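You operate a simulated robot arm through the tools that you are given. There is no shell and no other tool.

You are at the controls of a simulated robot arm. One attempt, no reset.

JOB
Press the green book under the board: bed in, hands clear, wind to the green field and leave it. Where these are worked on the way, their far stop is far enough and under half their travel is too little: press bed.

The check looks at the end state, three seconds after you hand in, the way a careful person would. Anything else that was tipped, shoved, dropped, spilled or broken makes it a failure.

ROBOT AND FRAMES
A 7-joint arm with a two-finger parallel gripper, fixed in place. Base frame: the origin is on the floor under the middle of its stand, x ahead of it, y to its left, z up; the work surface is at about z = 85. Readings come in cm, rad, newtons and seconds.
It reaches about 124.7 cm from its shoulder. Its first joint turns from -2.304 to 2.304 rad. Payload 3.91 kg.
The tool frame sits at the grasp point between the pads (the TCP): z along the fingers, y along the line on which they close. The tips reach 3 cm beyond it. The gripper opens to 11 cm. The fingers are 2 cm wide and 1 cm thick; the gripper's body (4.8 by 11.2 cm) begins 5.5 cm behind the TCP.
Orientation is told as [roll, pitch, yaw] about the base's x, y, z axes, in that order, counted from this pose: with the fingers straight down and closing along the base's y, the tool's x points along the base's -x, its y along +y and its z along -z.

CONTROLS
- The arm moves only by the tool drive_tool. Its arguments are lists of equal length, an entry for each row: "linear": the shift along the tool's x, y, z in cm, a list of three; "dr": the turn, a rotation vector about the tool's x, y, z in rad, a list of three; "fingers": the gripper command, from -1 (shut) to 1 (fully open), values between in proportion. In form: {"linear": [[tx, ty, tz], ...], "dr": [[ax, ay, az], ...], "fingers": [fingers, ...]}. A call has 1 to 20 rows; each row is the pose to reach, as a shift and turn from the pose commanded when the call began, along the tool's axes at that moment. A row lasts 0.2 s, in which the tool goes at most 5 cm and 0.15 rad; a call with a longer step from one row to the next is refused whole, and so is a gripper value outside its range. A pose out of reach is approached as far as the arm can. The call stops where the force on the tool passes 40 N (or 10 N more than at its start, if that is more) or the arm is blocked; 0.2 s more then pass. Each finger travels about 10.8 cm/s and halts on what it meets, pressing with about 31 N; the grip force reading is that of the motor and also rises with nothing between the fingers. The clock runs only during rows and for 0.2 s after the last one: add rows that repeat a pose to give the fingers time. The reply holds the time, the measured pose of the TCP, the force on the tool along the base axes, the opening and the grip force, in the units named above and with some noise, with the torque about the TCP (base axes, N m) and any sound that the robot's microphone picked up.
- Cameras (640 x 400 px; columns grow to the right, rows downward): "scene" is fixed at [22.13, 64.95, 141.57]; the picture's right is [0.83, 0.55, 0.00], its down [0.54, -0.81, -0.24] and it looks along [-0.13, 0.20, -0.97] (base axes); focal length 214 px, centre (320, 200). "wrist" rides on the gripper at [7.2, 1.7, -10.3] in the tool frame; the picture's right is [-0.23, 0.97, 0.00], its down [-0.76, -0.18, -0.62] and it looks along [-0.61, -0.14, 0.78] (tool axes); focal length 222 px, centre (320, 200).
- snapshot(camera): a new picture of that camera. The clock stands still meanwhile.
- locate(camera, pixels): for up to 12 pixels [column, row] of the newest picture of that camera ("zoom" is the newest enlarged one), the place [x, y, z] in the base frame of the surface seen there, good to about 0.3 cm. The clock stands still meanwhile.
- zoom(camera, box): a new picture of the part [left, top, right, bottom] of that camera's present view, enlarged. The clock stands still meanwhile.
- job_done(): hands the job in; it is judged then, once.

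Leave the gripper open and the arm clear of the work at the hand-in unless told otherwise.

The tools are called as a command line: name --argument value ..., lists and objects as JSON in quotes. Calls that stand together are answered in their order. drive_tool: Moves the arm, as the interface text tells. Its arguments: {"type":"object","properties":{"linear":{"type":"array"},"dr":{"type":"array"},"fingers":{"type":"array"}},"required":["linear","dr","fingers"]} The other tools are called the same way: snapshot (camera) takes a picture; locate (camera, pixels) gives the place of the surface under pixels of a picture; zoom (camera, box) takes an enlarged picture of a part of a camera's view; job_done () hands the job in.

At the start:

```text
time: 0.0
ee_pos: [58.73, 44.7, 139.51]
tool_rot: [-0.001, 0.0, 0.0]
contact_force: [-0.1, 0.6, -0.2]
ft_torque: [-0.01, 0.01, -0.02]
grip_width: 10.98
finger_force: 0.0
```

scene: 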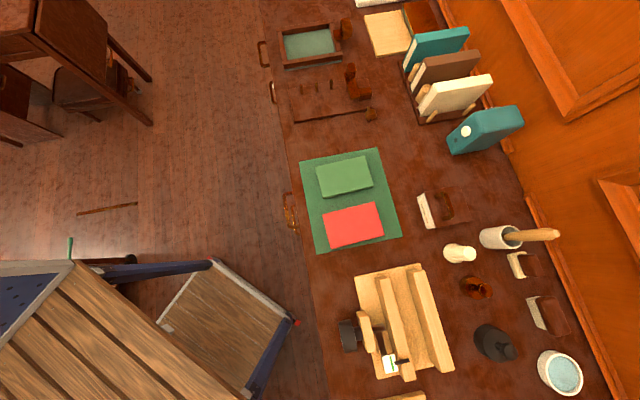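
wrist: 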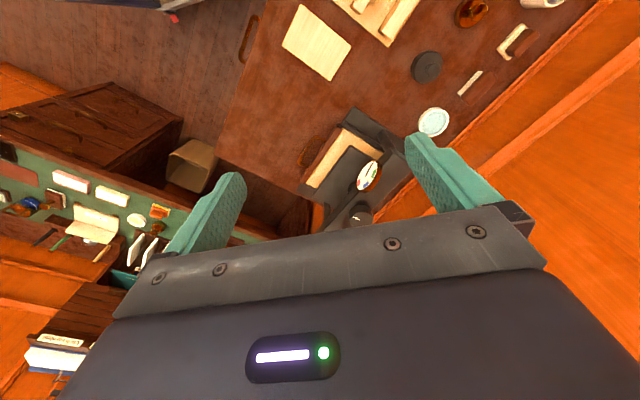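

I see a green book on a green mat around scene pixel (343,177), a red book beside it at (353,225), and a wooden device with rails at (400,320). In the wrist view there is a dark press-like thing around (355,165). I'll take zooms to understand what is what.

zoom --camera "scene" --box '[320, 240, 480, 400]'

zoom --camera "scene" --box '[280, 130, 440, 270]'

zoom --camera "wrist" --box '[240, 60, 480, 230]'

```text
2.50 times, centred on (400, 320) of scene
```

zoom: 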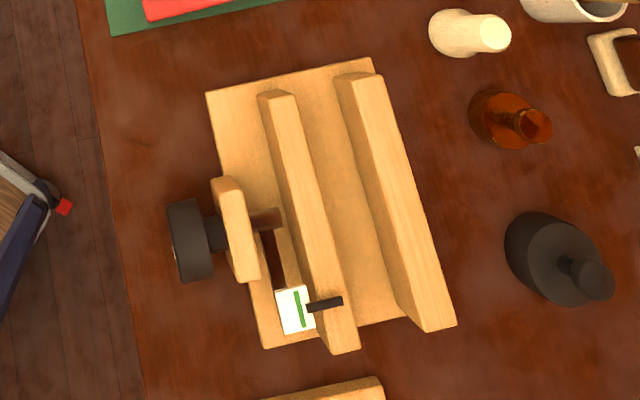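

```text
2.86 times, centred on (360, 200) of scene
```

zoom: 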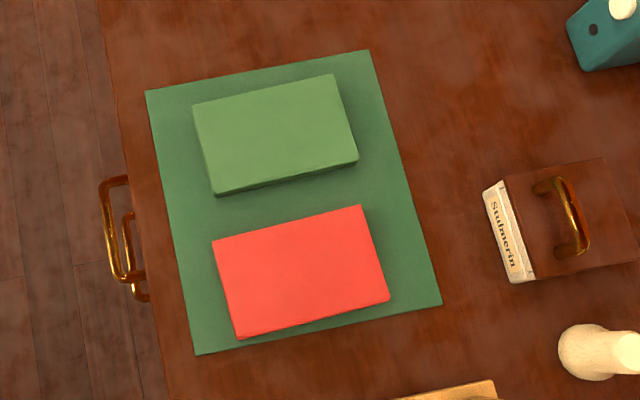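

```text
2.35 times, centred on (360, 145) of wrist
```

zoom: 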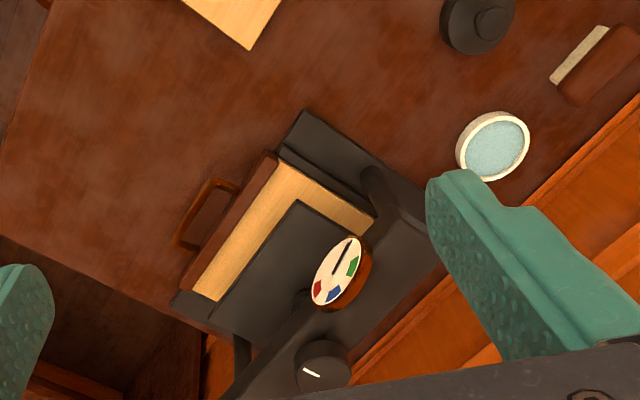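

I see a nipping press in the wrist view with a dial (red, blue and green fields), a bed with a handle and a knob. I'll get positions of the press parts and the books.

locate --camera "wrist" --pixels '[[316, 180], [335, 165], [345, 185], [370, 175], [360, 215], [355, 110], [305, 190], [312, 152], [395, 150], [370, 155], [432, 122], [425, 67]]'

locate --camera "scene" --pixels '[[343, 177], [318, 168], [366, 158], [372, 185], [323, 196], [353, 225], [305, 165], [378, 150], [400, 236], [315, 250]]'

snapshot --camera "wrist"

```text
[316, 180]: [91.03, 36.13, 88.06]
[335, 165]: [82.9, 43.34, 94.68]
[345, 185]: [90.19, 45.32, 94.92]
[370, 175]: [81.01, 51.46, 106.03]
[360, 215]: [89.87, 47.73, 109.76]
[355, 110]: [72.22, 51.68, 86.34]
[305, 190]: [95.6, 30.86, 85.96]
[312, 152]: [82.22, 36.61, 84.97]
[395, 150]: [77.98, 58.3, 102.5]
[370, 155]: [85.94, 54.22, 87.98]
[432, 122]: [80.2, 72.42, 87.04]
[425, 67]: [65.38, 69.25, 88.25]
```

```text
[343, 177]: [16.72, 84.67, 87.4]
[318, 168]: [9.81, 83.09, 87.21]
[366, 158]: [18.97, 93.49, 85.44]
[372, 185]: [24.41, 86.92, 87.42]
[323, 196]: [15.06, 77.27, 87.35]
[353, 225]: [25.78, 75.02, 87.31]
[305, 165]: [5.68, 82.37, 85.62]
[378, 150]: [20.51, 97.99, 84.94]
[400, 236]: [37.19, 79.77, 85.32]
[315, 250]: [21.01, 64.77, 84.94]
```

```text
taken
```

wrist: 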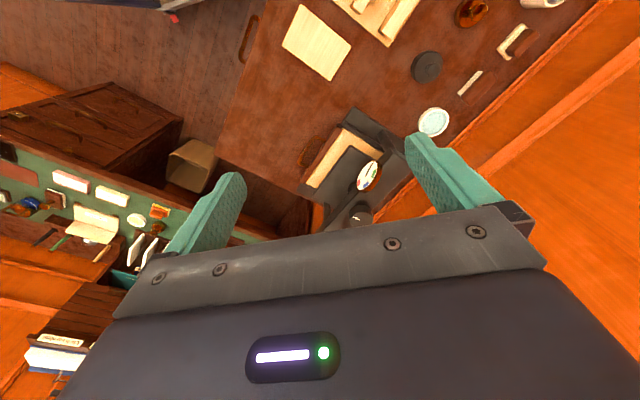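

The bench runs diagonally, and the press stands around (86,46). The green book is at about (16.7,84.7) and roughly 13 x 8 x 2.4 cm. I'll go for a better view of the press: turn the tool about 1 rad and move toward its front, staying high.

drive_tool --linear '[[-1.4, -1.8, 2.4], [-2.8, -3.7, 4.9], [-4.2, -5.5, 7.3], [-5.6, -7.3, 9.7], [-7.0, -9.2, 12.2], [-8.4, -11.0, 14.6], [-9.9, -12.9, 17.0], [-11.3, -14.7, 19.5]]' --dr '[[0, 0, -0.125], [0, 0, -0.25], [0, 0, -0.375], [0, 0, -0.5], [0, 0, -0.625], [0, 0, -0.75], [0, 0, -0.875], [0, 0, -1.0]]' --fingers '[1, 1, 1, 1, 1, 1, 1, 1]'

snapshot --camera "wrist"

```text
time: 1.8
ee_pos: [69.94, 29.94, 120.21]
tool_rot: [0.0, 0.0, 1.0]
contact_force: [-0.4, 0.5, 0.5]
ft_torque: [-0.05, 0.01, -0.03]
grip_width: 11.01
finger_force: 0.0
```

```text
taken
```

wrist: 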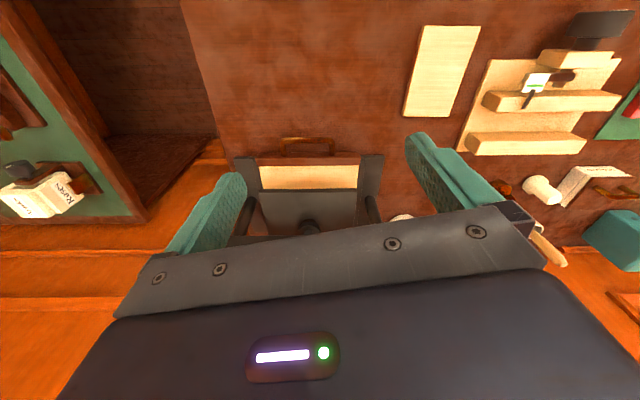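

The dial and knob are hidden behind the fingers at rows 150–240. I'll raise the tool and tilt the fingers forward, so that the press moves to the upper part of the wrist picture.

drive_tool --linear '[[0, 0, -3], [0, 0, -6], [0, 0, -9], [0, 0, -12]]' --dr '[[0, -0.13, 0], [0, -0.26, 0], [0, -0.39, 0], [0, -0.52, 0]]' --fingers '[1, 1, 1, 1]'

snapshot --camera "wrist"

```text
time: 2.8
ee_pos: [69.93, 29.74, 132.11]
tool_rot: [0.002, -0.52, 0.998]
contact_force: [0.0, 1.4, 0.2]
ft_torque: [0.0, 0.04, -0.01]
grip_width: 11.0
finger_force: 0.0
```

```text
taken
```

wrist: 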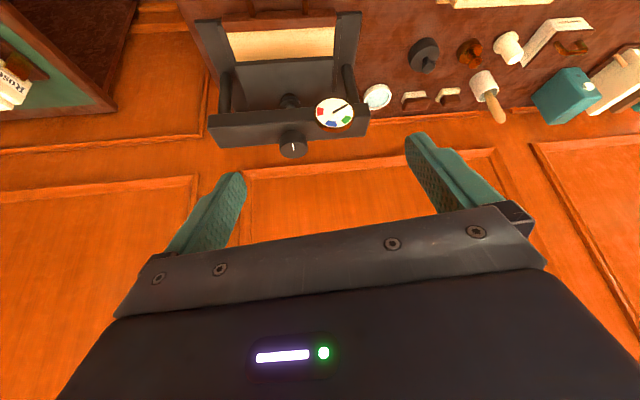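

Now the press is in view: bed with handle, platen, top beam, dial at (334,113) and knob with white mark at (292,145). I'll enlarge it and get places.

zoom --camera "wrist" --box '[190, 0, 400, 170]'

locate --camera "wrist" --pixels '[[292, 144], [334, 113], [290, 100], [282, 40], [232, 55], [330, 55], [232, 30], [335, 30], [215, 130], [365, 120], [350, 25], [280, 80]]'

```text
2.35 times, centred on (295, 85) of wrist
```

zoom: 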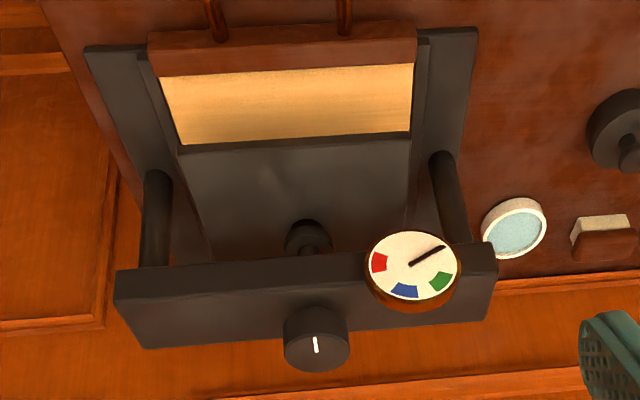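

```text
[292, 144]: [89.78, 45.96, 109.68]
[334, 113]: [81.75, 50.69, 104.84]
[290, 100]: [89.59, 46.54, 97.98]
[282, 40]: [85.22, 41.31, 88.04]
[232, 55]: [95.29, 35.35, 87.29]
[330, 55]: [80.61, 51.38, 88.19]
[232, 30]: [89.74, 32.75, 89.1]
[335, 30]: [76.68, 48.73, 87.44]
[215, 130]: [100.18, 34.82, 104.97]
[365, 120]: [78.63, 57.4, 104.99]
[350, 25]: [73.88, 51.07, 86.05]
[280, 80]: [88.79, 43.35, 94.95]
```

The press is clear now: knob on top at about (89.8,46.0,109.7), bed surface about z 88, platen top about z 95, beam top about z 105. A loose pale board lies on the bench between the press and the lying press, which may be "the board". I'll move to look at it and at the surroundings.

zoom --camera "wrist" --box '[400, 0, 640, 130]'

zoom --camera "scene" --box '[240, 0, 500, 140]'

zoom --camera "scene" --box '[400, 170, 640, 400]'

zoom --camera "scene" --box '[300, 340, 480, 400]'

```text
2.67 times, centred on (520, 65) of wrist
```

zoom: 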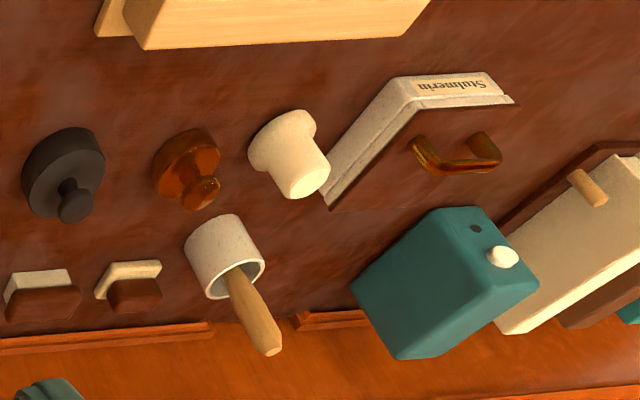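

```text
2.46 times, centred on (370, 70) of scene
```

zoom: 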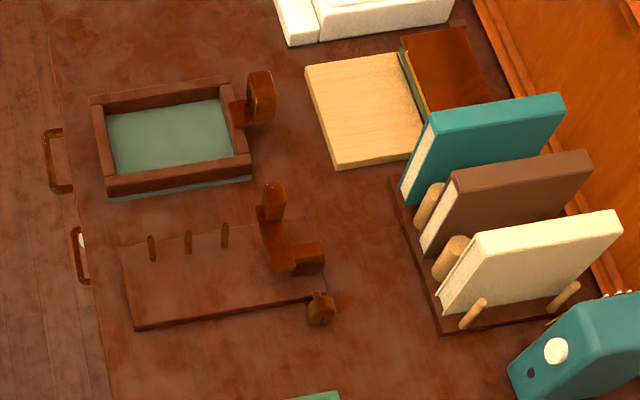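

```text
1.74 times, centred on (520, 285) of scene
```

zoom: 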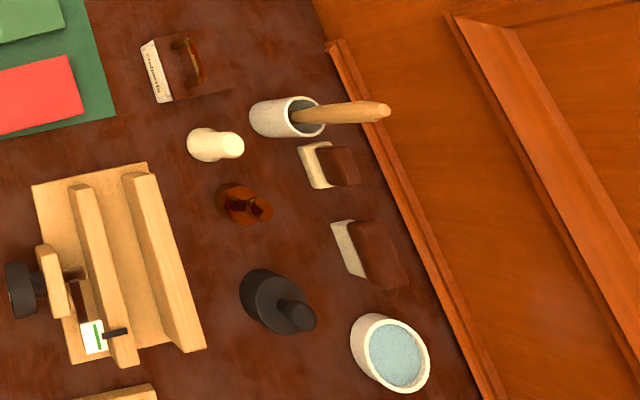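

```text
3.56 times, centred on (390, 370) of scene
```

zoom: 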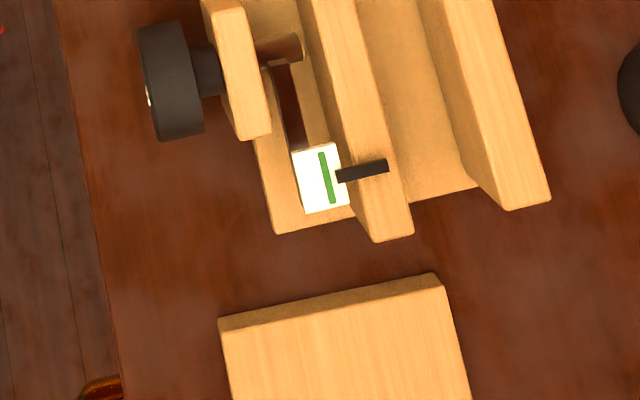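

The press at the bench's left with a green mark is a separate lying press. The loose pale board next to the nipping press looks like a pressing board. I'll return to a vertical tool over that side to view and measure it.

drive_tool --linear '[[1.1, 1.7, 0], [2.3, 3.4, -0.1], [3.4, 5.2, -0.2], [4.5, 6.9, -0.3]]' --dr '[[0, 0.13, 0], [0, 0.26, 0], [0, 0.39, 0], [0, 0.52, 0]]' --fingers '[1, 1, 1, 1]'

snapshot --camera "wrist"

snapshot --camera "scene"

```text
time: 3.8
ee_pos: [62.12, 30.21, 130.18]
tool_rot: [0.001, 0.001, 1.001]
contact_force: [0.7, -0.4, 0.0]
ft_torque: [0.02, 0.01, -0.02]
grip_width: 11.02
finger_force: 0.0
```

```text
taken
```

wrist: 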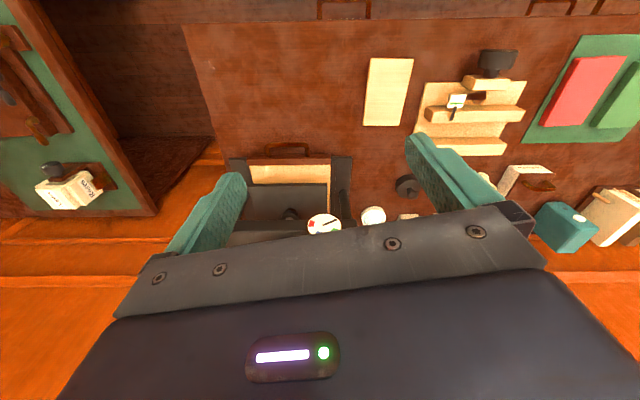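

```text
taken
```

scene: 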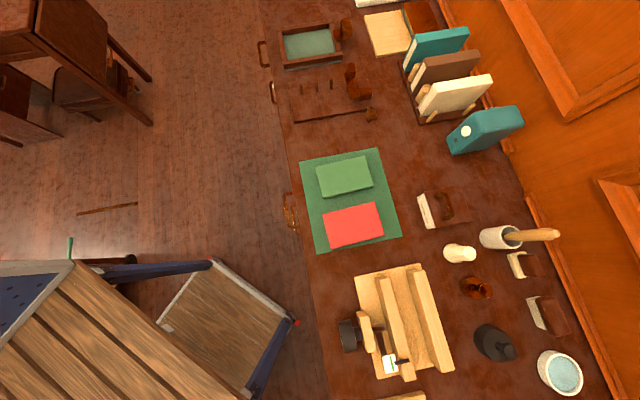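

The board is at wrist (388,92). I'll locate its corners, the bench next to it, and the bed and its handle.

locate --camera "wrist" --pixels '[[388, 92], [373, 60], [410, 61], [366, 122], [401, 123], [350, 92], [280, 156], [265, 148], [305, 149], [255, 175], [325, 178], [290, 182]]'

zoom --camera "wrist" --box '[220, 40, 420, 200]'

locate --camera "zoom" --pixels '[[220, 350], [120, 410], [350, 410]]'

```text
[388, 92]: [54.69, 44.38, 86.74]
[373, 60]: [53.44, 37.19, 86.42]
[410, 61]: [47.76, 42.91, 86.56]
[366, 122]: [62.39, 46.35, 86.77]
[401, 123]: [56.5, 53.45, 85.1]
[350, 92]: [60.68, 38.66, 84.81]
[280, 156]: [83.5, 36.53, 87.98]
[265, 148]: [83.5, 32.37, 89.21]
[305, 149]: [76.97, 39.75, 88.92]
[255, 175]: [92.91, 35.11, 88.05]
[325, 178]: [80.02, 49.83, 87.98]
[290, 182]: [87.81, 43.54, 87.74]
```

```text
2.50 times, centred on (320, 120) of wrist
```

zoom: 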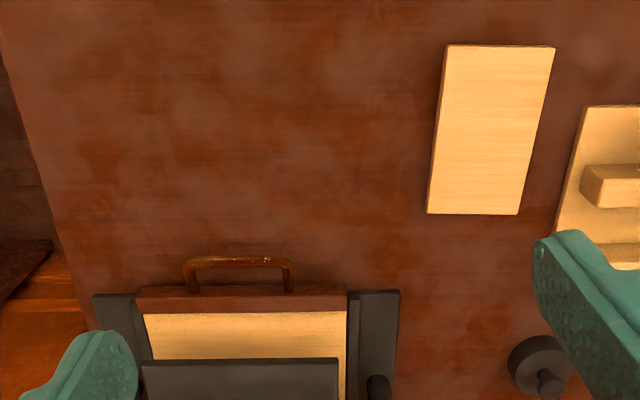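

```text
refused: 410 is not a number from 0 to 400
```

The board lies with centre near (55,45), top z about 86.7 (about 1.7 thick). Now a closer zoom on the bed handle and front panel and locate those.

zoom --camera "wrist" --box '[228, 130, 356, 210]'

locate --camera "zoom" --pixels '[[300, 68], [240, 75], [355, 72], [236, 110], [370, 105], [300, 118], [300, 128], [120, 130], [470, 120], [250, 200], [250, 262], [300, 290]]'

```text
5.00 times, centred on (292, 170) of wrist
```

zoom: 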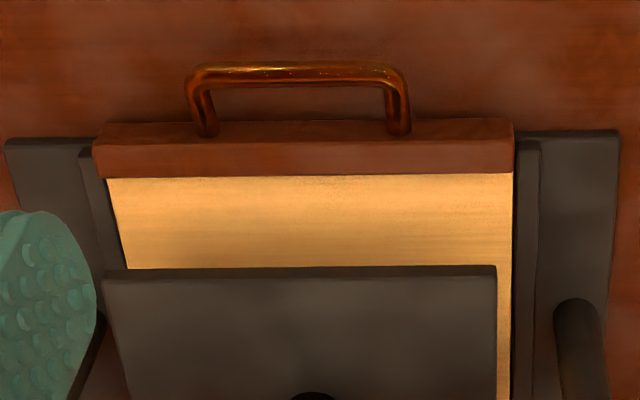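

```text
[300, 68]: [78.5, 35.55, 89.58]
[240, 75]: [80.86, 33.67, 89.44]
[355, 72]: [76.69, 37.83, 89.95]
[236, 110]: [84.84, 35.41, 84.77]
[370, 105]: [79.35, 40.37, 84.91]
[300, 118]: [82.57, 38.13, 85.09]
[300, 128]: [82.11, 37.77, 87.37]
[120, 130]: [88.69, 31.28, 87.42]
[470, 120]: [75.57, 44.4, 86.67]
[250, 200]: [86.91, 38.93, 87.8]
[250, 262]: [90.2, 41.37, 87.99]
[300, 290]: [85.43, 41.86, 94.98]
```

The handle bar is near (78.6,35.7,89.7) and the bed surface is about z 87.9. I need to know the gap under the platen, so I'll look at the press from low in front, tilting the camera nearly level.

drive_tool --linear '[[-0.3, -1.15, 3.9], [-0.6, -2.3, 7.8], [-0.9, -3.45, 11.6], [-1.2, -4.6, 15.5], [-1.45, -5.75, 19.4], [-1.75, -6.9, 23.2], [-2.0, -8.05, 27.1], [-2.34, -9.2, 31]]' --dr '[[0, -0.1, 0], [0, -0.2, 0], [0, -0.3, 0], [0, -0.4, 0], [0, -0.5, 0], [0, -0.6, 0], [0, -0.7, 0], [0, -0.8, 0]]' --fingers '[1, 1, 1, 1, 1, 1, 1, 1]'

snapshot --camera "wrist"

```text
time: 5.6
ee_pos: [70.93, 27.38, 99.23]
tool_rot: [-0.003, -0.802, 1.005]
contact_force: [-1.4, 1.0, 1.9]
ft_torque: [-0.12, -0.04, -0.08]
grip_width: 11.02
finger_force: 0.1
```

```text
taken
```

wrist: 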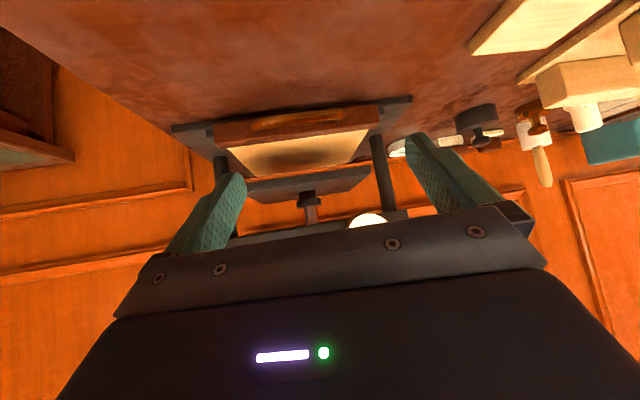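

The gap between bed and platen is visible in rows 130–200. I'll enlarge and measure it.

zoom --camera "wrist" --box '[200, 90, 410, 230]'

locate --camera "zoom" --pixels '[[130, 250], [300, 255], [480, 230], [300, 270], [320, 190], [200, 190], [420, 160], [240, 85], [400, 60], [330, 300], [330, 110]]'

```text
2.86 times, centred on (305, 160) of wrist
```

zoom: 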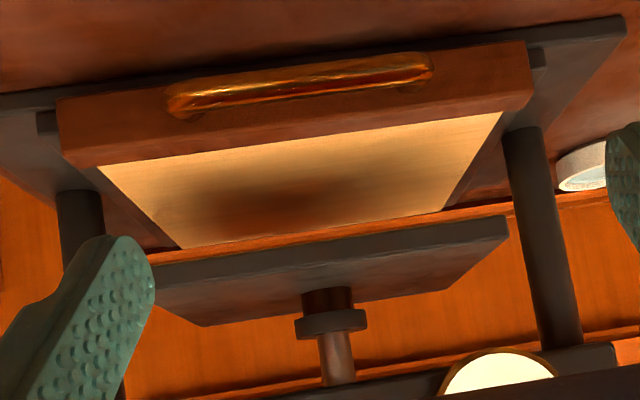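

```text
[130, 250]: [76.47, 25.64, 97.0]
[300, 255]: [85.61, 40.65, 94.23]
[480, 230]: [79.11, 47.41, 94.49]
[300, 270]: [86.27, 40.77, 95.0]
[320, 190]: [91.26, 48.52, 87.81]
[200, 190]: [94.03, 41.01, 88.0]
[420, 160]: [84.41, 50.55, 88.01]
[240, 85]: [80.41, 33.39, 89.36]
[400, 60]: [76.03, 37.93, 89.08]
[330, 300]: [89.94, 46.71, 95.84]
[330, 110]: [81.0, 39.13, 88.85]
```

The platen bottom is around z 93.7 and the bed is at z 88, so book (2.4) plus board (1.7) fits. I'll locate the bed's back edge and sides, the posts, and the handle ends from this zoom.

locate --camera "zoom" --pixels '[[185, 240], [430, 208], [110, 168], [490, 120], [80, 150], [515, 100], [175, 95], [425, 65], [300, 75], [300, 90], [530, 150], [85, 215]]'

```text
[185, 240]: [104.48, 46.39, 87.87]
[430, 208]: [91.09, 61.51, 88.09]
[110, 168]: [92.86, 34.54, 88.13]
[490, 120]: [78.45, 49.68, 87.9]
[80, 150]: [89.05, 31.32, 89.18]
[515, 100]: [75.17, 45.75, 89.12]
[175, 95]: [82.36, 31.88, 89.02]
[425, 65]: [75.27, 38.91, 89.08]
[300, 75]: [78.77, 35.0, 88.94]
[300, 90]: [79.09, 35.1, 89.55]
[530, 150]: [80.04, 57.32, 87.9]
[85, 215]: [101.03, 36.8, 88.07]
```

In press axes (depth direction about 44°): the bed is about 21 deep by 20.8 wide, the panel front is at depth 85.4, the handle bar is at depth 81.1 (x,y about 78.5,35.6, z about 89), and the screw axis is at depth 96.5. First I level the tool and rise, before turning to grip the handle.

drive_tool --linear '[[-1, 0.1, -1.6], [-2, 0.2, -3.2], [-3, 0.3, -4.8], [-4, 0.4, -6.4], [-5, 0.5, -8], [-6, 0.6, -9.7]]' --dr '[[0, 0.134, 0], [0, 0.268, 0], [0, 0.402, 0], [0, 0.535, 0], [0, 0.668, 0], [0, 0.801, 0]]' --fingers '[1, 1, 1, 1, 1, 1]'

```text
time: 7.0
ee_pos: [68.96, 25.41, 110.21]
tool_rot: [0.001, 0.003, 1.0]
contact_force: [-0.1, -0.9, 0.4]
ft_torque: [0.02, -0.01, 0.01]
grip_width: 11.02
finger_force: 0.0
```

Level at (69,25.4,110.2). Now I turn the tool by −1.80 rad (to yaw −0.80, so that the fingers close along the depth direction) and go above the handle, with the fingers narrowing to 3 cm.

drive_tool --linear '[[-1.05, -0.19, 0.6], [-2.1, -0.38, 1.2], [-3.16, -0.57, 1.85], [-4.2, -0.76, 2.5], [-5.3, -0.95, 3.1], [-6.3, -1.14, 3.7], [-7.4, -1.34, 4.3], [-8.4, -1.53, 4.9], [-9.5, -1.72, 5.5], [-10.5, -1.91, 6.1], [-11.6, -2.1, 6.8], [-12.6, -2.29, 7.4], [-13.71, -2.48, 8.0]]' --dr '[[0, 0, 0.139], [0, 0, 0.277], [0, 0, 0.416], [0, 0, 0.555], [0, 0, 0.693], [0, 0, 0.832], [0, 0, 0.971], [0, 0, 1.11], [0, 0, 1.248], [0, 0, 1.387], [0, 0, 1.526], [0, 0, 1.664], [0, 0, 1.803]]' --fingers '[0.5, 0.2, 0, -0.2, -0.455, -0.455, -0.455, -0.455, -0.455, -0.455, -0.455, -0.455, -0.455]'

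snapshot --camera "wrist"

```text
time: 9.8
ee_pos: [78.36, 35.49, 102.32]
tool_rot: [0.001, 0.0, -0.804]
contact_force: [-0.5, -0.1, 0.0]
ft_torque: [0.01, 0.03, 0.0]
grip_width: 3.0
finger_force: 0.0
```

```text
taken
```

wrist: 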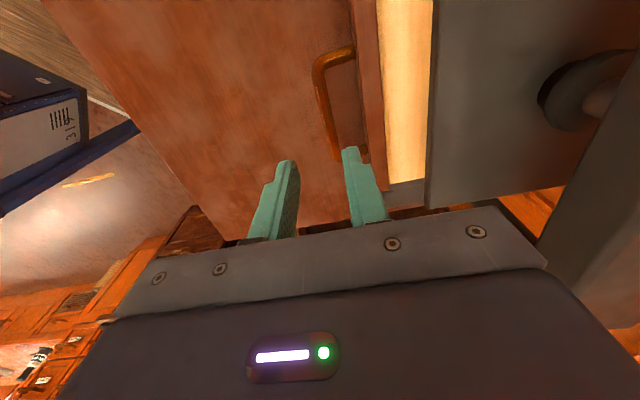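

I see the handle bar from (318,75) to (335,155), with the fingers ahead at (285,200) and (360,190). I'll check the handle's place from this nearer view.

locate --camera "wrist" --pixels '[[320, 85], [324, 110], [330, 135], [345, 52], [370, 110], [358, 100], [390, 110], [430, 100], [320, 70], [350, 90]]'

zoom --camera "wrist" --box '[240, 30, 440, 230]'

```text
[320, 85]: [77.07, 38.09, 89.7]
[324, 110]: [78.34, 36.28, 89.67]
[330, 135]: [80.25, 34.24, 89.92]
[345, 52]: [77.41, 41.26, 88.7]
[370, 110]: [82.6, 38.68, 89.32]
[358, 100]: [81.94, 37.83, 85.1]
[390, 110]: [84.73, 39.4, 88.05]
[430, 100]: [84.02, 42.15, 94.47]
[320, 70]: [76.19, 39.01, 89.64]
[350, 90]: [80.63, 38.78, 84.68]
```

```text
2.00 times, centred on (340, 130) of wrist
```

zoom: 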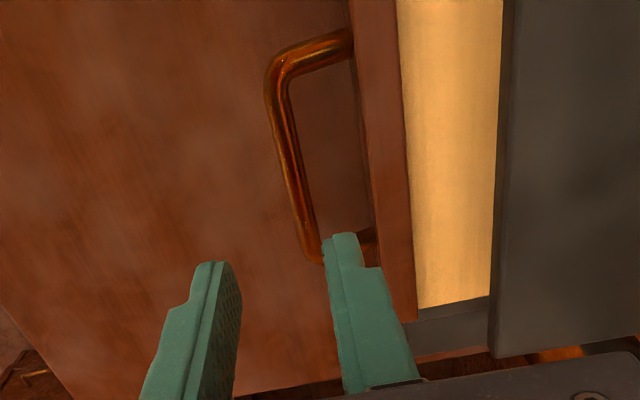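

The bar lies at depth 81.5, across −25 to −33.3, with its top at z 89.7. I'm at depth 81.0. I'll shift +0.45 along tool y and descend so that the pads straddle the bar, one finger in the gap to the panel.

drive_tool --linear '[[0, 0.45, 2], [0, 0.45, 5], [0, 0.45, 8], [0, 0.45, 10], [0, 0.45, 11.5], [0, 0.45, 12.3], [0, 0.45, 13.0]]' --dr '[[0, 0, 0], [0, 0, 0], [0, 0, 0], [0, 0, 0], [0, 0, 0], [0, 0, 0], [0, 0, 0]]' --fingers '[-0.455, -0.455, -0.455, -0.455, -0.455, -0.455, -0.455]'

snapshot --camera "wrist"

```text
time: 11.4
ee_pos: [78.88, 35.76, 89.23]
tool_rot: [-0.002, -0.001, -0.804]
contact_force: [0.5, 0.2, -0.9]
ft_torque: [-0.02, -0.02, -0.03]
grip_width: 2.98
finger_force: 0.1
```

```text
taken
```

wrist: 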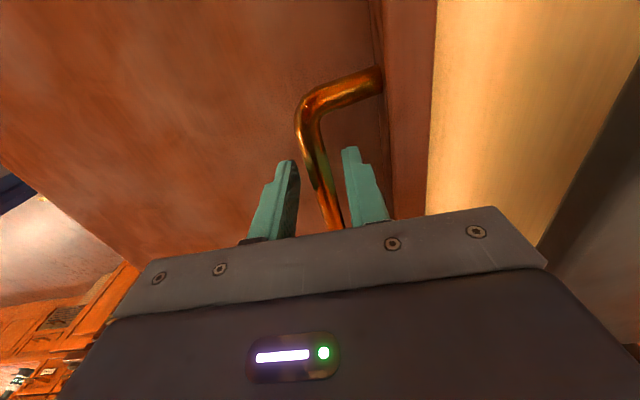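

The bar is between the fingers. I close on it now.

drive_tool --linear '[[0, 0, 0], [0, 0, 0], [0, 0, 0]]' --dr '[[0, 0, 0], [0, 0, 0], [0, 0, 0]]' --fingers '[-1, -1, -1]'

```text
time: 12.2
ee_pos: [78.79, 35.68, 89.28]
tool_rot: [-0.001, 0.0, -0.804]
contact_force: [1.2, -1.2, -2.4]
ft_torque: [-0.11, -0.09, 0.92]
grip_width: 1.29
finger_force: 45.2
```

Gripped at 1.29 cm. I pull the bed toward −tool y slowly, 1 cm per row for the first 6 cm.

drive_tool --linear '[[0, -0.5, 0], [0, -1.2, 0], [0, -2, 0], [0, -3, 0], [0, -4, 0], [0, -5, 0], [0, -6, 0]]' --dr '[[0, 0, 0], [0, 0, 0], [0, 0, 0], [0, 0, 0], [0, 0, 0], [0, 0, 0], [0, 0, 0]]' --fingers '[-1, -1, -1, -1, -1, -1, -1]'

snapshot --camera "wrist"

```text
time: 13.8
ee_pos: [74.58, 31.4, 89.2]
tool_rot: [-0.001, -0.001, -0.805]
contact_force: [20.0, -21.3, 19.9]
ft_torque: [-0.21, -0.2, 0.93]
grip_width: 1.31
finger_force: 45.0
```

```text
taken
```

wrist: 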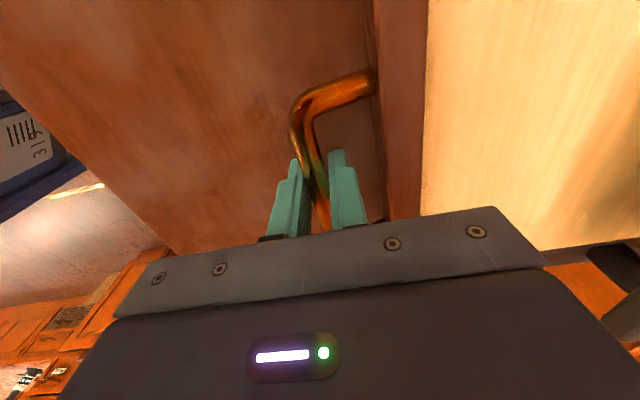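

The bed slid 6 cm, but there is a side force of about 29 N: the rails run at 45.8° (0.8 rad), not 44°. I'll correct the sideways offset, the small yaw error and the height, then read the force.

drive_tool --linear '[[-0.1, 0, -0.05], [-0.2, 0, -0.1], [-0.2, 0, -0.1]]' --dr '[[0, 0, -0.016], [0, 0, -0.033], [0, 0, -0.033]]' --fingers '[-1, -1, -1]'

```text
time: 14.6
ee_pos: [74.56, 31.44, 89.21]
tool_rot: [-0.002, 0.001, -0.77]
contact_force: [10.2, -12.4, 6.2]
ft_torque: [0.16, 0.17, -0.12]
grip_width: 1.26
finger_force: 45.0
```

Torque is now near zero and the side force is halved. I continue to pull along −tool y (now aligned with the rails), with 0.15 more sideways relief.

drive_tool --linear '[[-0.15, -0.5, -0.03], [-0.2, -1.2, -0.03], [-0.2, -2, -0.03], [-0.2, -3, -0.03], [-0.2, -4, -0.03]]' --dr '[[0, 0, 0], [0, 0, 0], [0, 0, 0], [0, 0, 0], [0, 0, 0]]' --fingers '[-1, -1, -1, -1, -1]'

```text
time: 15.8
ee_pos: [71.82, 28.72, 89.27]
tool_rot: [-0.001, 0.001, -0.767]
contact_force: [-22.6, 23.1, 14.2]
ft_torque: [0.3, 0.29, -0.18]
grip_width: 1.24
finger_force: 44.8
```

The side force flipped to +32 N, so I over-corrected; the rails run almost exactly at 45.0°. I relieve by +0.18 in tool x and continue with a small drift term.

drive_tool --linear '[[0.09, 0, -0.04], [0.18, 0, -0.08], [0.19, -0.5, -0.08], [0.2, -1.2, -0.08], [0.215, -2, -0.08], [0.235, -3, -0.08], [0.25, -4, -0.08]]' --dr '[[0, 0, 0], [0, 0, 0.009], [0, 0, 0.018], [0, 0, 0.018], [0, 0, 0.018], [0, 0, 0.018], [0, 0, 0.018]]' --fingers '[-1, -1, -1, -1, -1, -1, -1]'

```text
time: 17.4
ee_pos: [69.03, 25.66, 89.33]
tool_rot: [-0.001, 0.0, -0.789]
contact_force: [-12.3, 11.7, -25.4]
ft_torque: [-0.1, -0.09, 0.89]
grip_width: 1.25
finger_force: 45.0
```

The bed is out 14 cm with no stop yet. I relieve slightly (x +0.08, z +0.06) and pull on.

drive_tool --linear '[[0.08, 0, 0.06], [0.08, -0.5, 0.06], [0.08, -1, 0.06], [0.08, -2, 0.06], [0.08, -3, 0.06]]' --dr '[[0, 0, 0], [0, 0, 0], [0, 0, 0], [0, 0, 0], [0, 0, 0]]' --fingers '[-1, -1, -1, -1, -1]'

snapshot --camera "wrist"

```text
time: 18.6
ee_pos: [66.96, 23.61, 89.27]
tool_rot: [-0.001, -0.001, -0.787]
contact_force: [4.0, -2.6, -13.0]
ft_torque: [-0.23, -0.28, 0.86]
grip_width: 1.27
finger_force: 44.8
```

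```text
taken
```

wrist: 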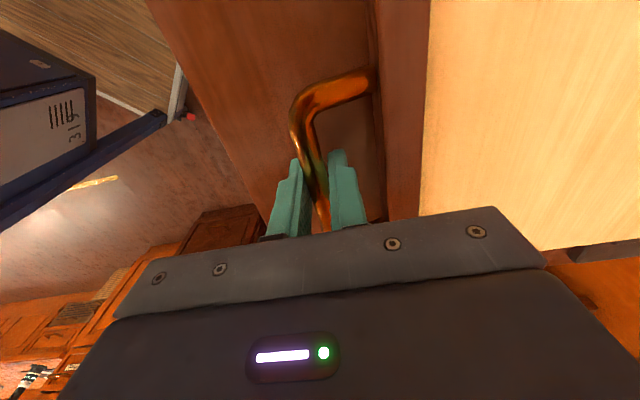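

16.9 cm out, force small. I pull a little more to find the stop.

drive_tool --linear '[[0, -0.5, 0.03], [0, -1, 0.03], [0, -1.5, 0.03], [0, -2, 0.03], [0, -2.5, 0.03], [0, -3, 0.03]]' --dr '[[0, 0, 0], [0, 0, 0], [0, 0, 0], [0, 0, 0], [0, 0, 0], [0, 0, 0]]' --fingers '[-1, -1, -1, -1, -1, -1]'

```text
time: 20.0
ee_pos: [64.81, 21.46, 89.35]
tool_rot: [0.001, 0.0, -0.787]
contact_force: [11.3, -10.0, 29.0]
ft_torque: [-0.02, 0.0, 0.83]
grip_width: 1.25
finger_force: 44.7
```

20 cm out. I'll try a bit further with fine steps to feel the stop, easing z.

drive_tool --linear '[[-0.03, 0, -0.06], [-0.05, -0.3, -0.06], [-0.05, -0.6, -0.06], [-0.05, -0.9, -0.06], [-0.05, -1.2, -0.06], [-0.05, -1.5, -0.06]]' --dr '[[0, 0, 0], [0, 0, 0], [0, 0, 0], [0, 0, 0], [0, 0, 0], [0, 0, 0]]' --fingers '[-1, -1, -1, -1, -1, -1]'

snapshot --camera "wrist"

```text
time: 21.4
ee_pos: [63.73, 20.35, 89.42]
tool_rot: [-0.003, 0.0, -0.787]
contact_force: [8.3, -8.8, 2.3]
ft_torque: [-0.01, 0.01, 0.86]
grip_width: 1.25
finger_force: 45.4
```

```text
taken
```

wrist: 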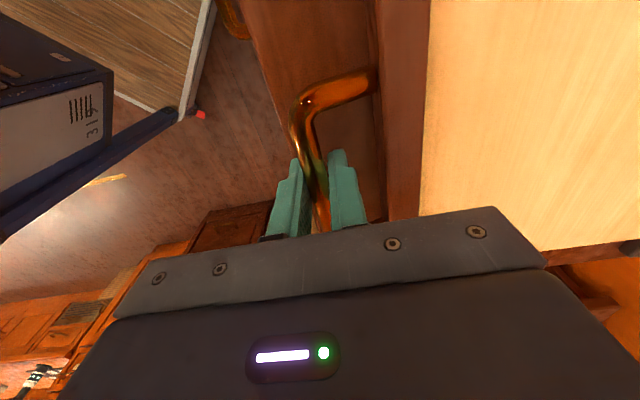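

21.5 cm out with no stop felt. Before pulling further I'll release, rise, and look at how the bed sits.

drive_tool --linear '[[0, 0, 0], [0, 0, 0], [0, 0, 0], [0, 0, -3], [0, 0, -7], [0, 0, -12], [0, 0, -17], [0, 0, -22], [0, 0, -27], [0, 0, -32]]' --dr '[[0, 0, 0], [0, 0, 0], [0, 0, 0], [0, 0, 0], [0, 0, 0], [0, 0, 0], [0, 0, 0], [0, 0, 0], [0, 0, 0], [0, 0, 0]]' --fingers '[-0.455, -0.455, -0.455, -0.455, -0.455, -0.455, -0.455, 0, 0.5, 1]'

snapshot --camera "wrist"

```text
time: 23.6
ee_pos: [63.68, 20.89, 121.59]
tool_rot: [-0.002, -0.002, -0.786]
contact_force: [1.7, 0.5, 0.3]
ft_torque: [-0.04, 0.03, -0.01]
grip_width: 10.99
finger_force: 0.1
```

```text
taken
```

wrist: 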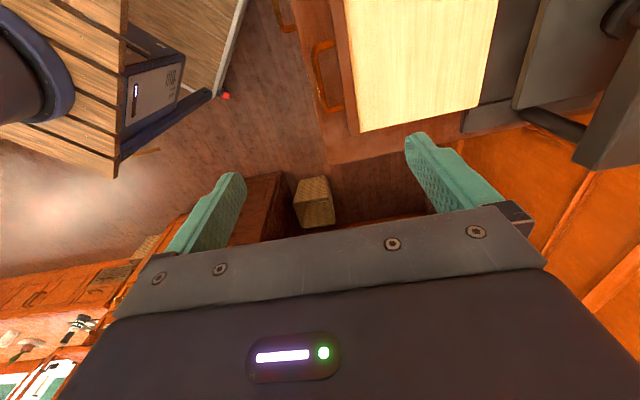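

The bed is drawn well out, its pale surface from (355,60) to (490,60). I'll zoom and measure its level and its rear edge.

zoom --camera "wrist" --box '[300, 0, 620, 150]'

locate --camera "wrist" --pixels '[[370, 10], [370, 120], [475, 95], [485, 10], [345, 20], [353, 120], [420, 60], [505, 30], [490, 115], [318, 90], [535, 60], [520, 100]]'

```text
2.00 times, centred on (460, 75) of wrist
```

zoom: 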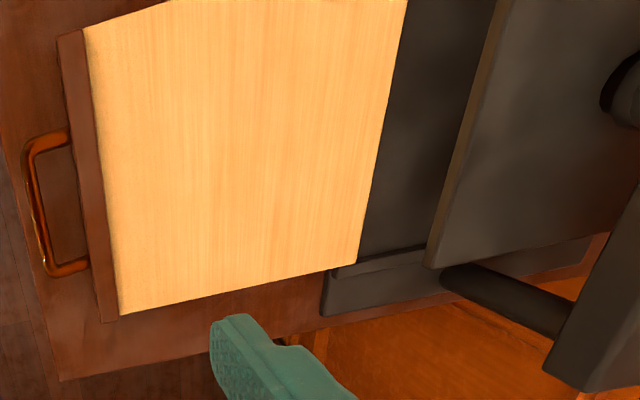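

```text
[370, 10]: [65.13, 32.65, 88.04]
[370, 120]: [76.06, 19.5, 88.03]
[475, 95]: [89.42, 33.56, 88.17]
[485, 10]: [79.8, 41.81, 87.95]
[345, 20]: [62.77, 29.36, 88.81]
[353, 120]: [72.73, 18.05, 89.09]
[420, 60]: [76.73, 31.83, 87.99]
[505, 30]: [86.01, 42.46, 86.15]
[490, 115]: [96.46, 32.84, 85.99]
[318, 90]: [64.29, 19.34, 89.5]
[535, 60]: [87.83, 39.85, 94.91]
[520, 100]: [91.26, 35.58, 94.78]
```

The bed is level at z 88.0 and still in its guides, 21.5 cm out. The book's spot on the bed (under the screw once in) is now near (74.5,30.8). Next I measure the green book's corners in an enlarged scene view.

zoom --camera "scene" --box '[296, 140, 408, 210]'

locate --camera "zoom" --pixels '[[125, 150], [390, 95], [435, 255], [165, 310], [280, 205], [120, 250], [310, 290], [420, 180], [260, 115], [155, 325], [300, 305], [435, 275]]'

```text
5.71 times, centred on (352, 175) of scene
```

zoom: 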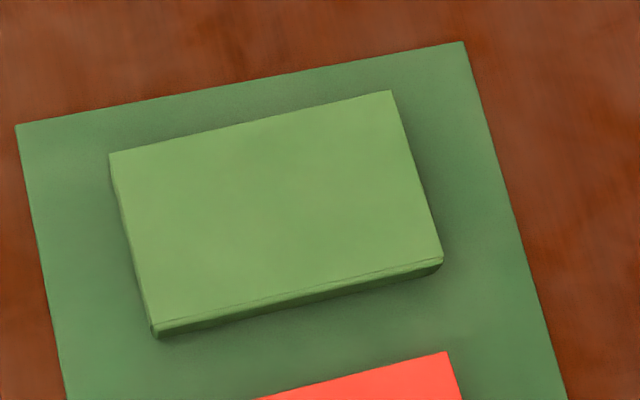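

```text
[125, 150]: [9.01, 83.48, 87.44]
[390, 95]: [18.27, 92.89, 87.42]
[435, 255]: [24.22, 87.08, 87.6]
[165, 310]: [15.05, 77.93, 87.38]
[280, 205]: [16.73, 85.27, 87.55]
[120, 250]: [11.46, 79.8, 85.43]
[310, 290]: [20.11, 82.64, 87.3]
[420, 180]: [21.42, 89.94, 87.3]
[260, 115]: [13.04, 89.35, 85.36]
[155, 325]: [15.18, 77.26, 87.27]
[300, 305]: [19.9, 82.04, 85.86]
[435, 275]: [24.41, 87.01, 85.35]
```

The green book is centred at about (16.6,85.2), axes at 45°, about 13.4 × 8.5, top z 87.4 on the mat at z 85.35. I drive over to it at safe height, turning to yaw 0.785 so that the fingers close across the short side.

drive_tool --linear '[[3.94, 0.61, 0.5], [7.88, 1.21, 1.0], [11.82, 1.82, 1.4], [15.75, 2.43, 1.9], [19.69, 3.04, 2.4], [23.63, 3.64, 2.9], [27.57, 4.25, 3.4], [31.51, 4.86, 3.8], [35.45, 5.46, 4.3], [39.39, 6.07, 4.8], [43.32, 6.68, 5.3], [47.26, 7.28, 5.8], [51.2, 7.89, 6.2], [55.14, 8.5, 6.7], [59.08, 9.11, 7.2], [63.02, 9.71, 7.7], [66.95, 10.32, 8.2], [70.89, 10.93, 8.6], [74.83, 11.53, 9.1], [78.77, 12.14, 9.6]]' --dr '[[0, 0, -0.0786], [0, 0, -0.1571], [0, 0, -0.2357], [0, 0, -0.3142], [0, 0, -0.3928], [0, 0, -0.4713], [0, 0, -0.5499], [0, 0, -0.6284], [0, 0, -0.707], [0, 0, -0.7855], [0, 0, -0.8641], [0, 0, -0.9426], [0, 0, -1.0212], [0, 0, -1.0997], [0, 0, -1.1783], [0, 0, -1.2568], [0, 0, -1.3354], [0, 0, -1.4139], [0, 0, -1.4925], [0, 0, -1.571]]' --fingers '[1, 1, 1, 1, 1, 1, 1, 1, 1, 1, 1, 1, 1, 1, 1, 1, 1, 1, 0.9, 0.82]'

snapshot --camera "wrist"

snapshot --camera "scene"

```text
time: 27.8
ee_pos: [16.96, 84.96, 111.79]
tool_rot: [0.0, 0.001, 0.782]
contact_force: [0.7, -0.7, 1.0]
ft_torque: [0.04, 0.05, 0.02]
grip_width: 10.0
finger_force: 0.0
```

```text
taken
```

wrist: 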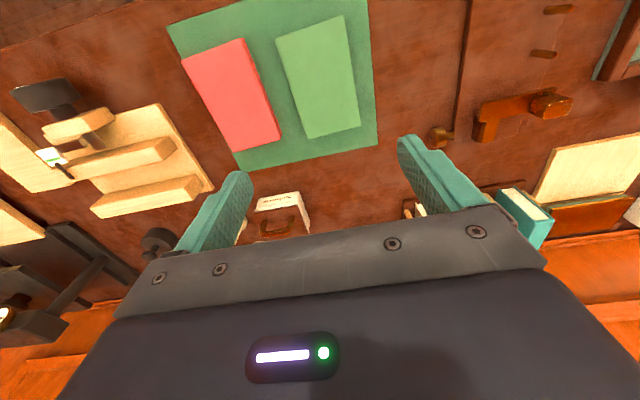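

```text
taken
```

scene: 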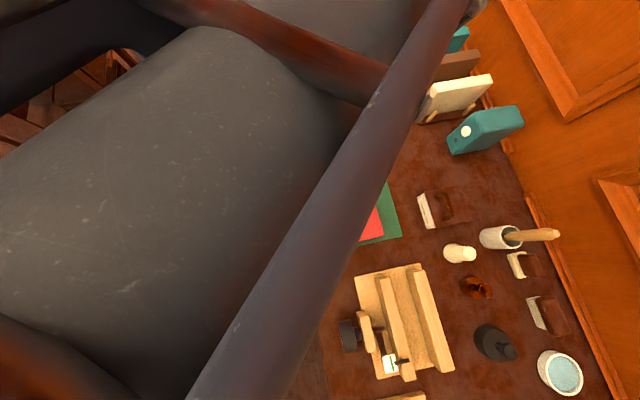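

The green book is right below between the fingers, at wrist (318,77). I check its corners and those of the red book from this view.

locate --camera "wrist" --pixels '[[280, 40], [340, 20], [357, 125], [308, 135], [318, 77], [277, 133], [245, 42], [262, 90], [292, 90], [349, 75]]'

zoom --camera "wrist" --box '[160, 0, 400, 150]'

```text
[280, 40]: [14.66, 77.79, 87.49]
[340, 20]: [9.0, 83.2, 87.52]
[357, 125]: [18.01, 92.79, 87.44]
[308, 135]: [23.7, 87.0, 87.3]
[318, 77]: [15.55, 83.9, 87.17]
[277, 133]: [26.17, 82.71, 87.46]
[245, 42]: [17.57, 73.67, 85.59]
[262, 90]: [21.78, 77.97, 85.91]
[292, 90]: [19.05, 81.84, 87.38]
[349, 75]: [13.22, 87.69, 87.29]
```

```text
2.67 times, centred on (280, 75) of wrist
```

zoom: 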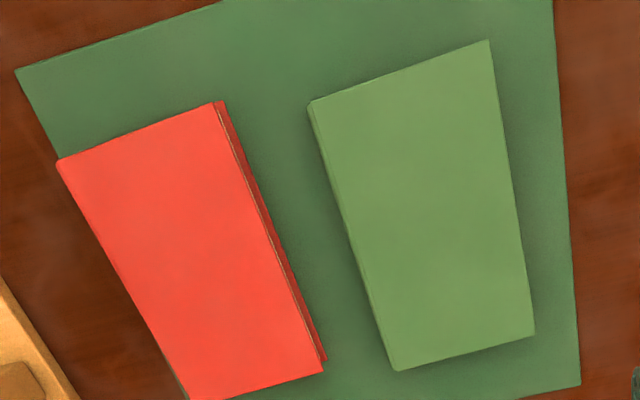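

Book: width 8.5, centre about (16.45,85.2); gap to the red book about 4 cm. I shift x +0.2, y +0.62 and descend to TCP z 88.7 (tips about 0.35 above the mat), open 10.6 cm.

drive_tool --linear '[[0.2, 0.62, 4], [0.2, 0.62, 8], [0.2, 0.62, 12], [0.2, 0.62, 16], [0.2, 0.62, 19], [0.2, 0.62, 20.5]]' --dr '[[0, 0, -0.003], [0, 0, -0.003], [0, 0, -0.003], [0, 0, -0.003], [0, 0, -0.003], [0, 0, -0.003]]' --fingers '[0.93, 0.93, 0.93, 0.93, 0.93, 0.93]'

snapshot --camera "wrist"

```text
time: 29.2
ee_pos: [16.37, 85.36, 91.13]
tool_rot: [0.0, 0.001, 0.785]
contact_force: [-0.1, -0.2, 0.5]
ft_torque: [0.01, 0.02, -0.01]
grip_width: 10.63
finger_force: 0.0
```

```text
taken
```

wrist: 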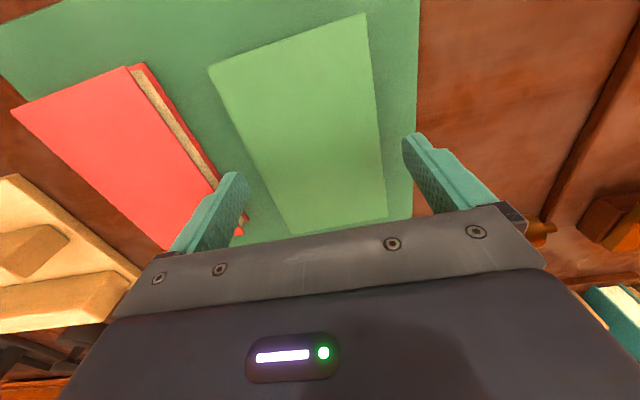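

The tips are just above book level. I check the distance between the left finger tip and the red book before the last 2.4 cm.

locate --camera "wrist" --pixels '[[205, 160], [210, 175], [235, 178], [240, 190], [412, 140], [383, 180], [275, 185], [250, 210]]'

```text
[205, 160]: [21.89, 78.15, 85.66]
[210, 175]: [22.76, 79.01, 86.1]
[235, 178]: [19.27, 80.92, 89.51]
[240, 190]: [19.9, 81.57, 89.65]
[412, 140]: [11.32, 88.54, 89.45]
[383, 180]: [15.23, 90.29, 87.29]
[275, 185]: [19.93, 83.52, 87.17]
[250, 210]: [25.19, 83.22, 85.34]
```

The red book's edge is at v 39.8 and the finger's outer face at about 42.4, so it is clear. I lower to z 88.7 and close on the book.

drive_tool --linear '[[0, 0, 1.0], [0, 0, 1.9], [0, 0, 2.4], [0, 0, 2.4], [0, 0, 2.4], [0, 0, 2.4], [0, 0, 2.4]]' --dr '[[0, 0, 0], [0, 0, 0], [0, 0, 0], [0, 0, 0], [0, 0, 0], [0, 0, 0], [0, 0, 0]]' --fingers '[0.93, 0.93, 0.93, 0.6, 0.3, -1, -1]'

snapshot --camera "wrist"

```text
time: 30.8
ee_pos: [16.21, 85.16, 88.8]
tool_rot: [0.001, 0.003, 0.785]
contact_force: [0.1, -0.3, 0.4]
ft_torque: [0.0, -0.01, 0.02]
grip_width: 8.97
finger_force: 31.0
```

```text
taken
```

wrist: 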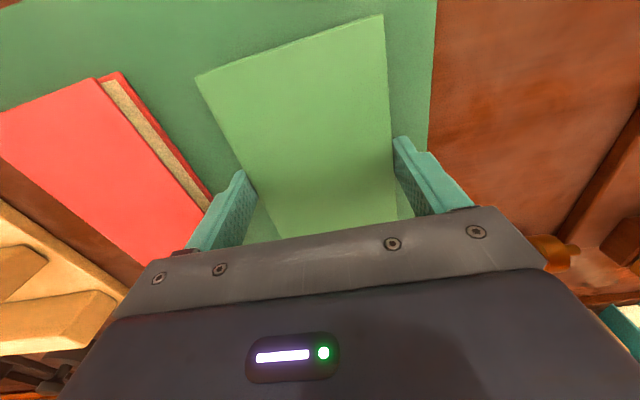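

Gripped at 8.97 cm with 31 N. I lift slowly and check.

drive_tool --linear '[[0, 0, -0.5], [0, 0, -1.2], [0, 0, -2.5], [0, 0, -4.5], [0, 0, -7], [0, 0, -10]]' --dr '[[0, 0, 0], [0, 0, 0], [0, 0, 0], [0, 0, 0], [0, 0, 0], [0, 0, 0]]' --fingers '[-1, -1, -1, -1, -1, -1]'

snapshot --camera "wrist"

```text
time: 32.2
ee_pos: [16.25, 85.11, 98.9]
tool_rot: [-0.004, 0.0, 0.787]
contact_force: [0.2, 0.3, -1.7]
ft_torque: [-0.01, -0.02, 0.0]
grip_width: 8.98
finger_force: 31.2
```

```text
taken
```

wrist: 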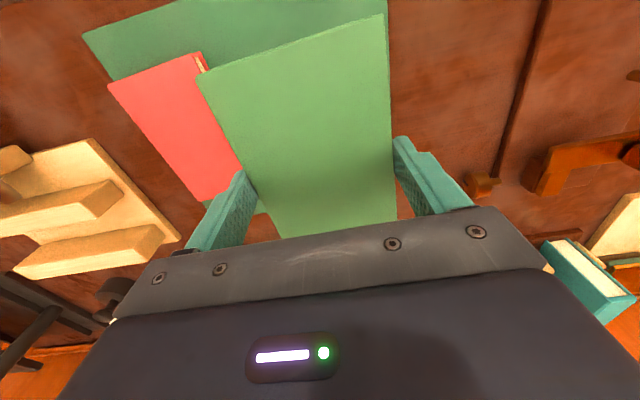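

The book is lifted cleanly (about 2 N). I carry it at height to above the bed spot (74.5,30.8), turning to yaw −0.785 so that its long side lies across the bed.

drive_tool --linear '[[-0.13, -3.98, -2.5], [-0.27, -7.96, -5], [-0.4, -11.94, -7.5], [-0.54, -15.92, -10], [-0.67, -19.9, -12], [-0.81, -23.88, -13], [-0.94, -27.86, -13], [-1.08, -31.84, -13], [-1.21, -35.82, -13], [-1.35, -39.8, -13], [-1.48, -43.78, -13], [-1.62, -47.76, -13], [-1.75, -51.74, -13], [-1.89, -55.72, -13], [-2.02, -59.7, -13], [-2.16, -63.68, -13], [-2.29, -67.66, -13], [-2.43, -71.64, -13], [-2.56, -75.62, -13], [-2.7, -79.6, -13]]' --dr '[[0, 0, 0.0786], [0, 0, 0.1572], [0, 0, 0.2358], [0, 0, 0.3144], [0, 0, 0.393], [0, 0, 0.4716], [0, 0, 0.5502], [0, 0, 0.6288], [0, 0, 0.7074], [0, 0, 0.786], [0, 0, 0.8646], [0, 0, 0.9432], [0, 0, 1.0218], [0, 0, 1.1004], [0, 0, 1.179], [0, 0, 1.2576], [0, 0, 1.3362], [0, 0, 1.4148], [0, 0, 1.4934], [0, 0, 1.572]]' --fingers '[-1, -1, -1, -1, -1, -1, -1, -1, -1, -1, -1, -1, -1, -1, -1, -1, -1, -1, -1, -1]'

snapshot --camera "wrist"

snapshot --camera "scene"

```text
time: 36.4
ee_pos: [74.44, 30.9, 111.97]
tool_rot: [-0.001, -0.001, -0.786]
contact_force: [-1.2, 0.7, -0.9]
ft_torque: [-0.01, -0.07, 0.03]
grip_width: 8.94
finger_force: 30.8
```

```text
taken
```

wrist: 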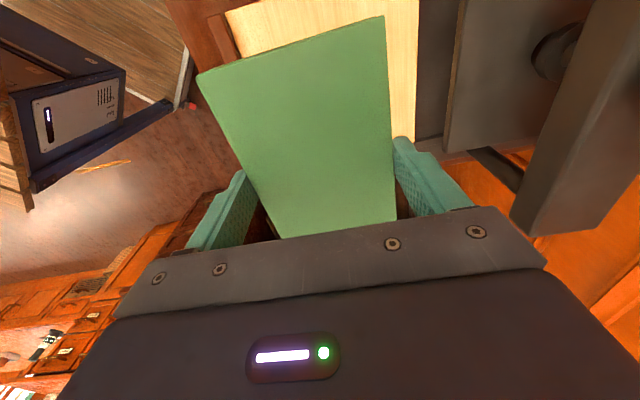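

```text
taken
```

scene: 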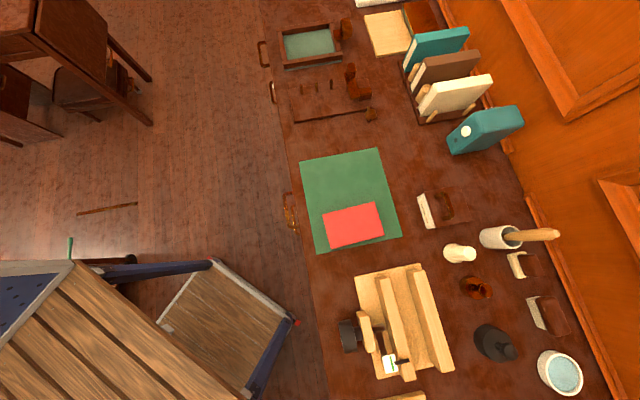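

The red book and the rest are undisturbed. The bed's surface is visible under the book. I lower to near the bed (contact expected at TCP z about 91.4).

drive_tool --linear '[[0, 0, 4], [0, 0, 8], [0, 0, 12], [0, 0, 15.5], [0, 0, 18], [0, 0, 19.4], [0, 0, 20.1]]' --dr '[[0, 0, 0], [0, 0, 0], [0, 0, 0], [0, 0, 0], [0, 0, 0], [0, 0, 0], [0, 0, 0]]' --fingers '[-1, -1, -1, -1, -1, -1, -1]'

snapshot --camera "wrist"

```text
time: 38.0
ee_pos: [74.39, 30.7, 91.69]
tool_rot: [-0.003, 0.001, -0.784]
contact_force: [-0.4, -0.7, -1.3]
ft_torque: [-0.01, 0.01, 0.0]
grip_width: 8.95
finger_force: 31.3
```

```text
taken
```

wrist: 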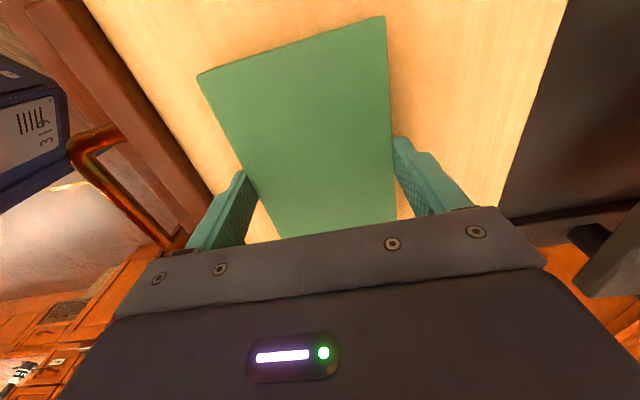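

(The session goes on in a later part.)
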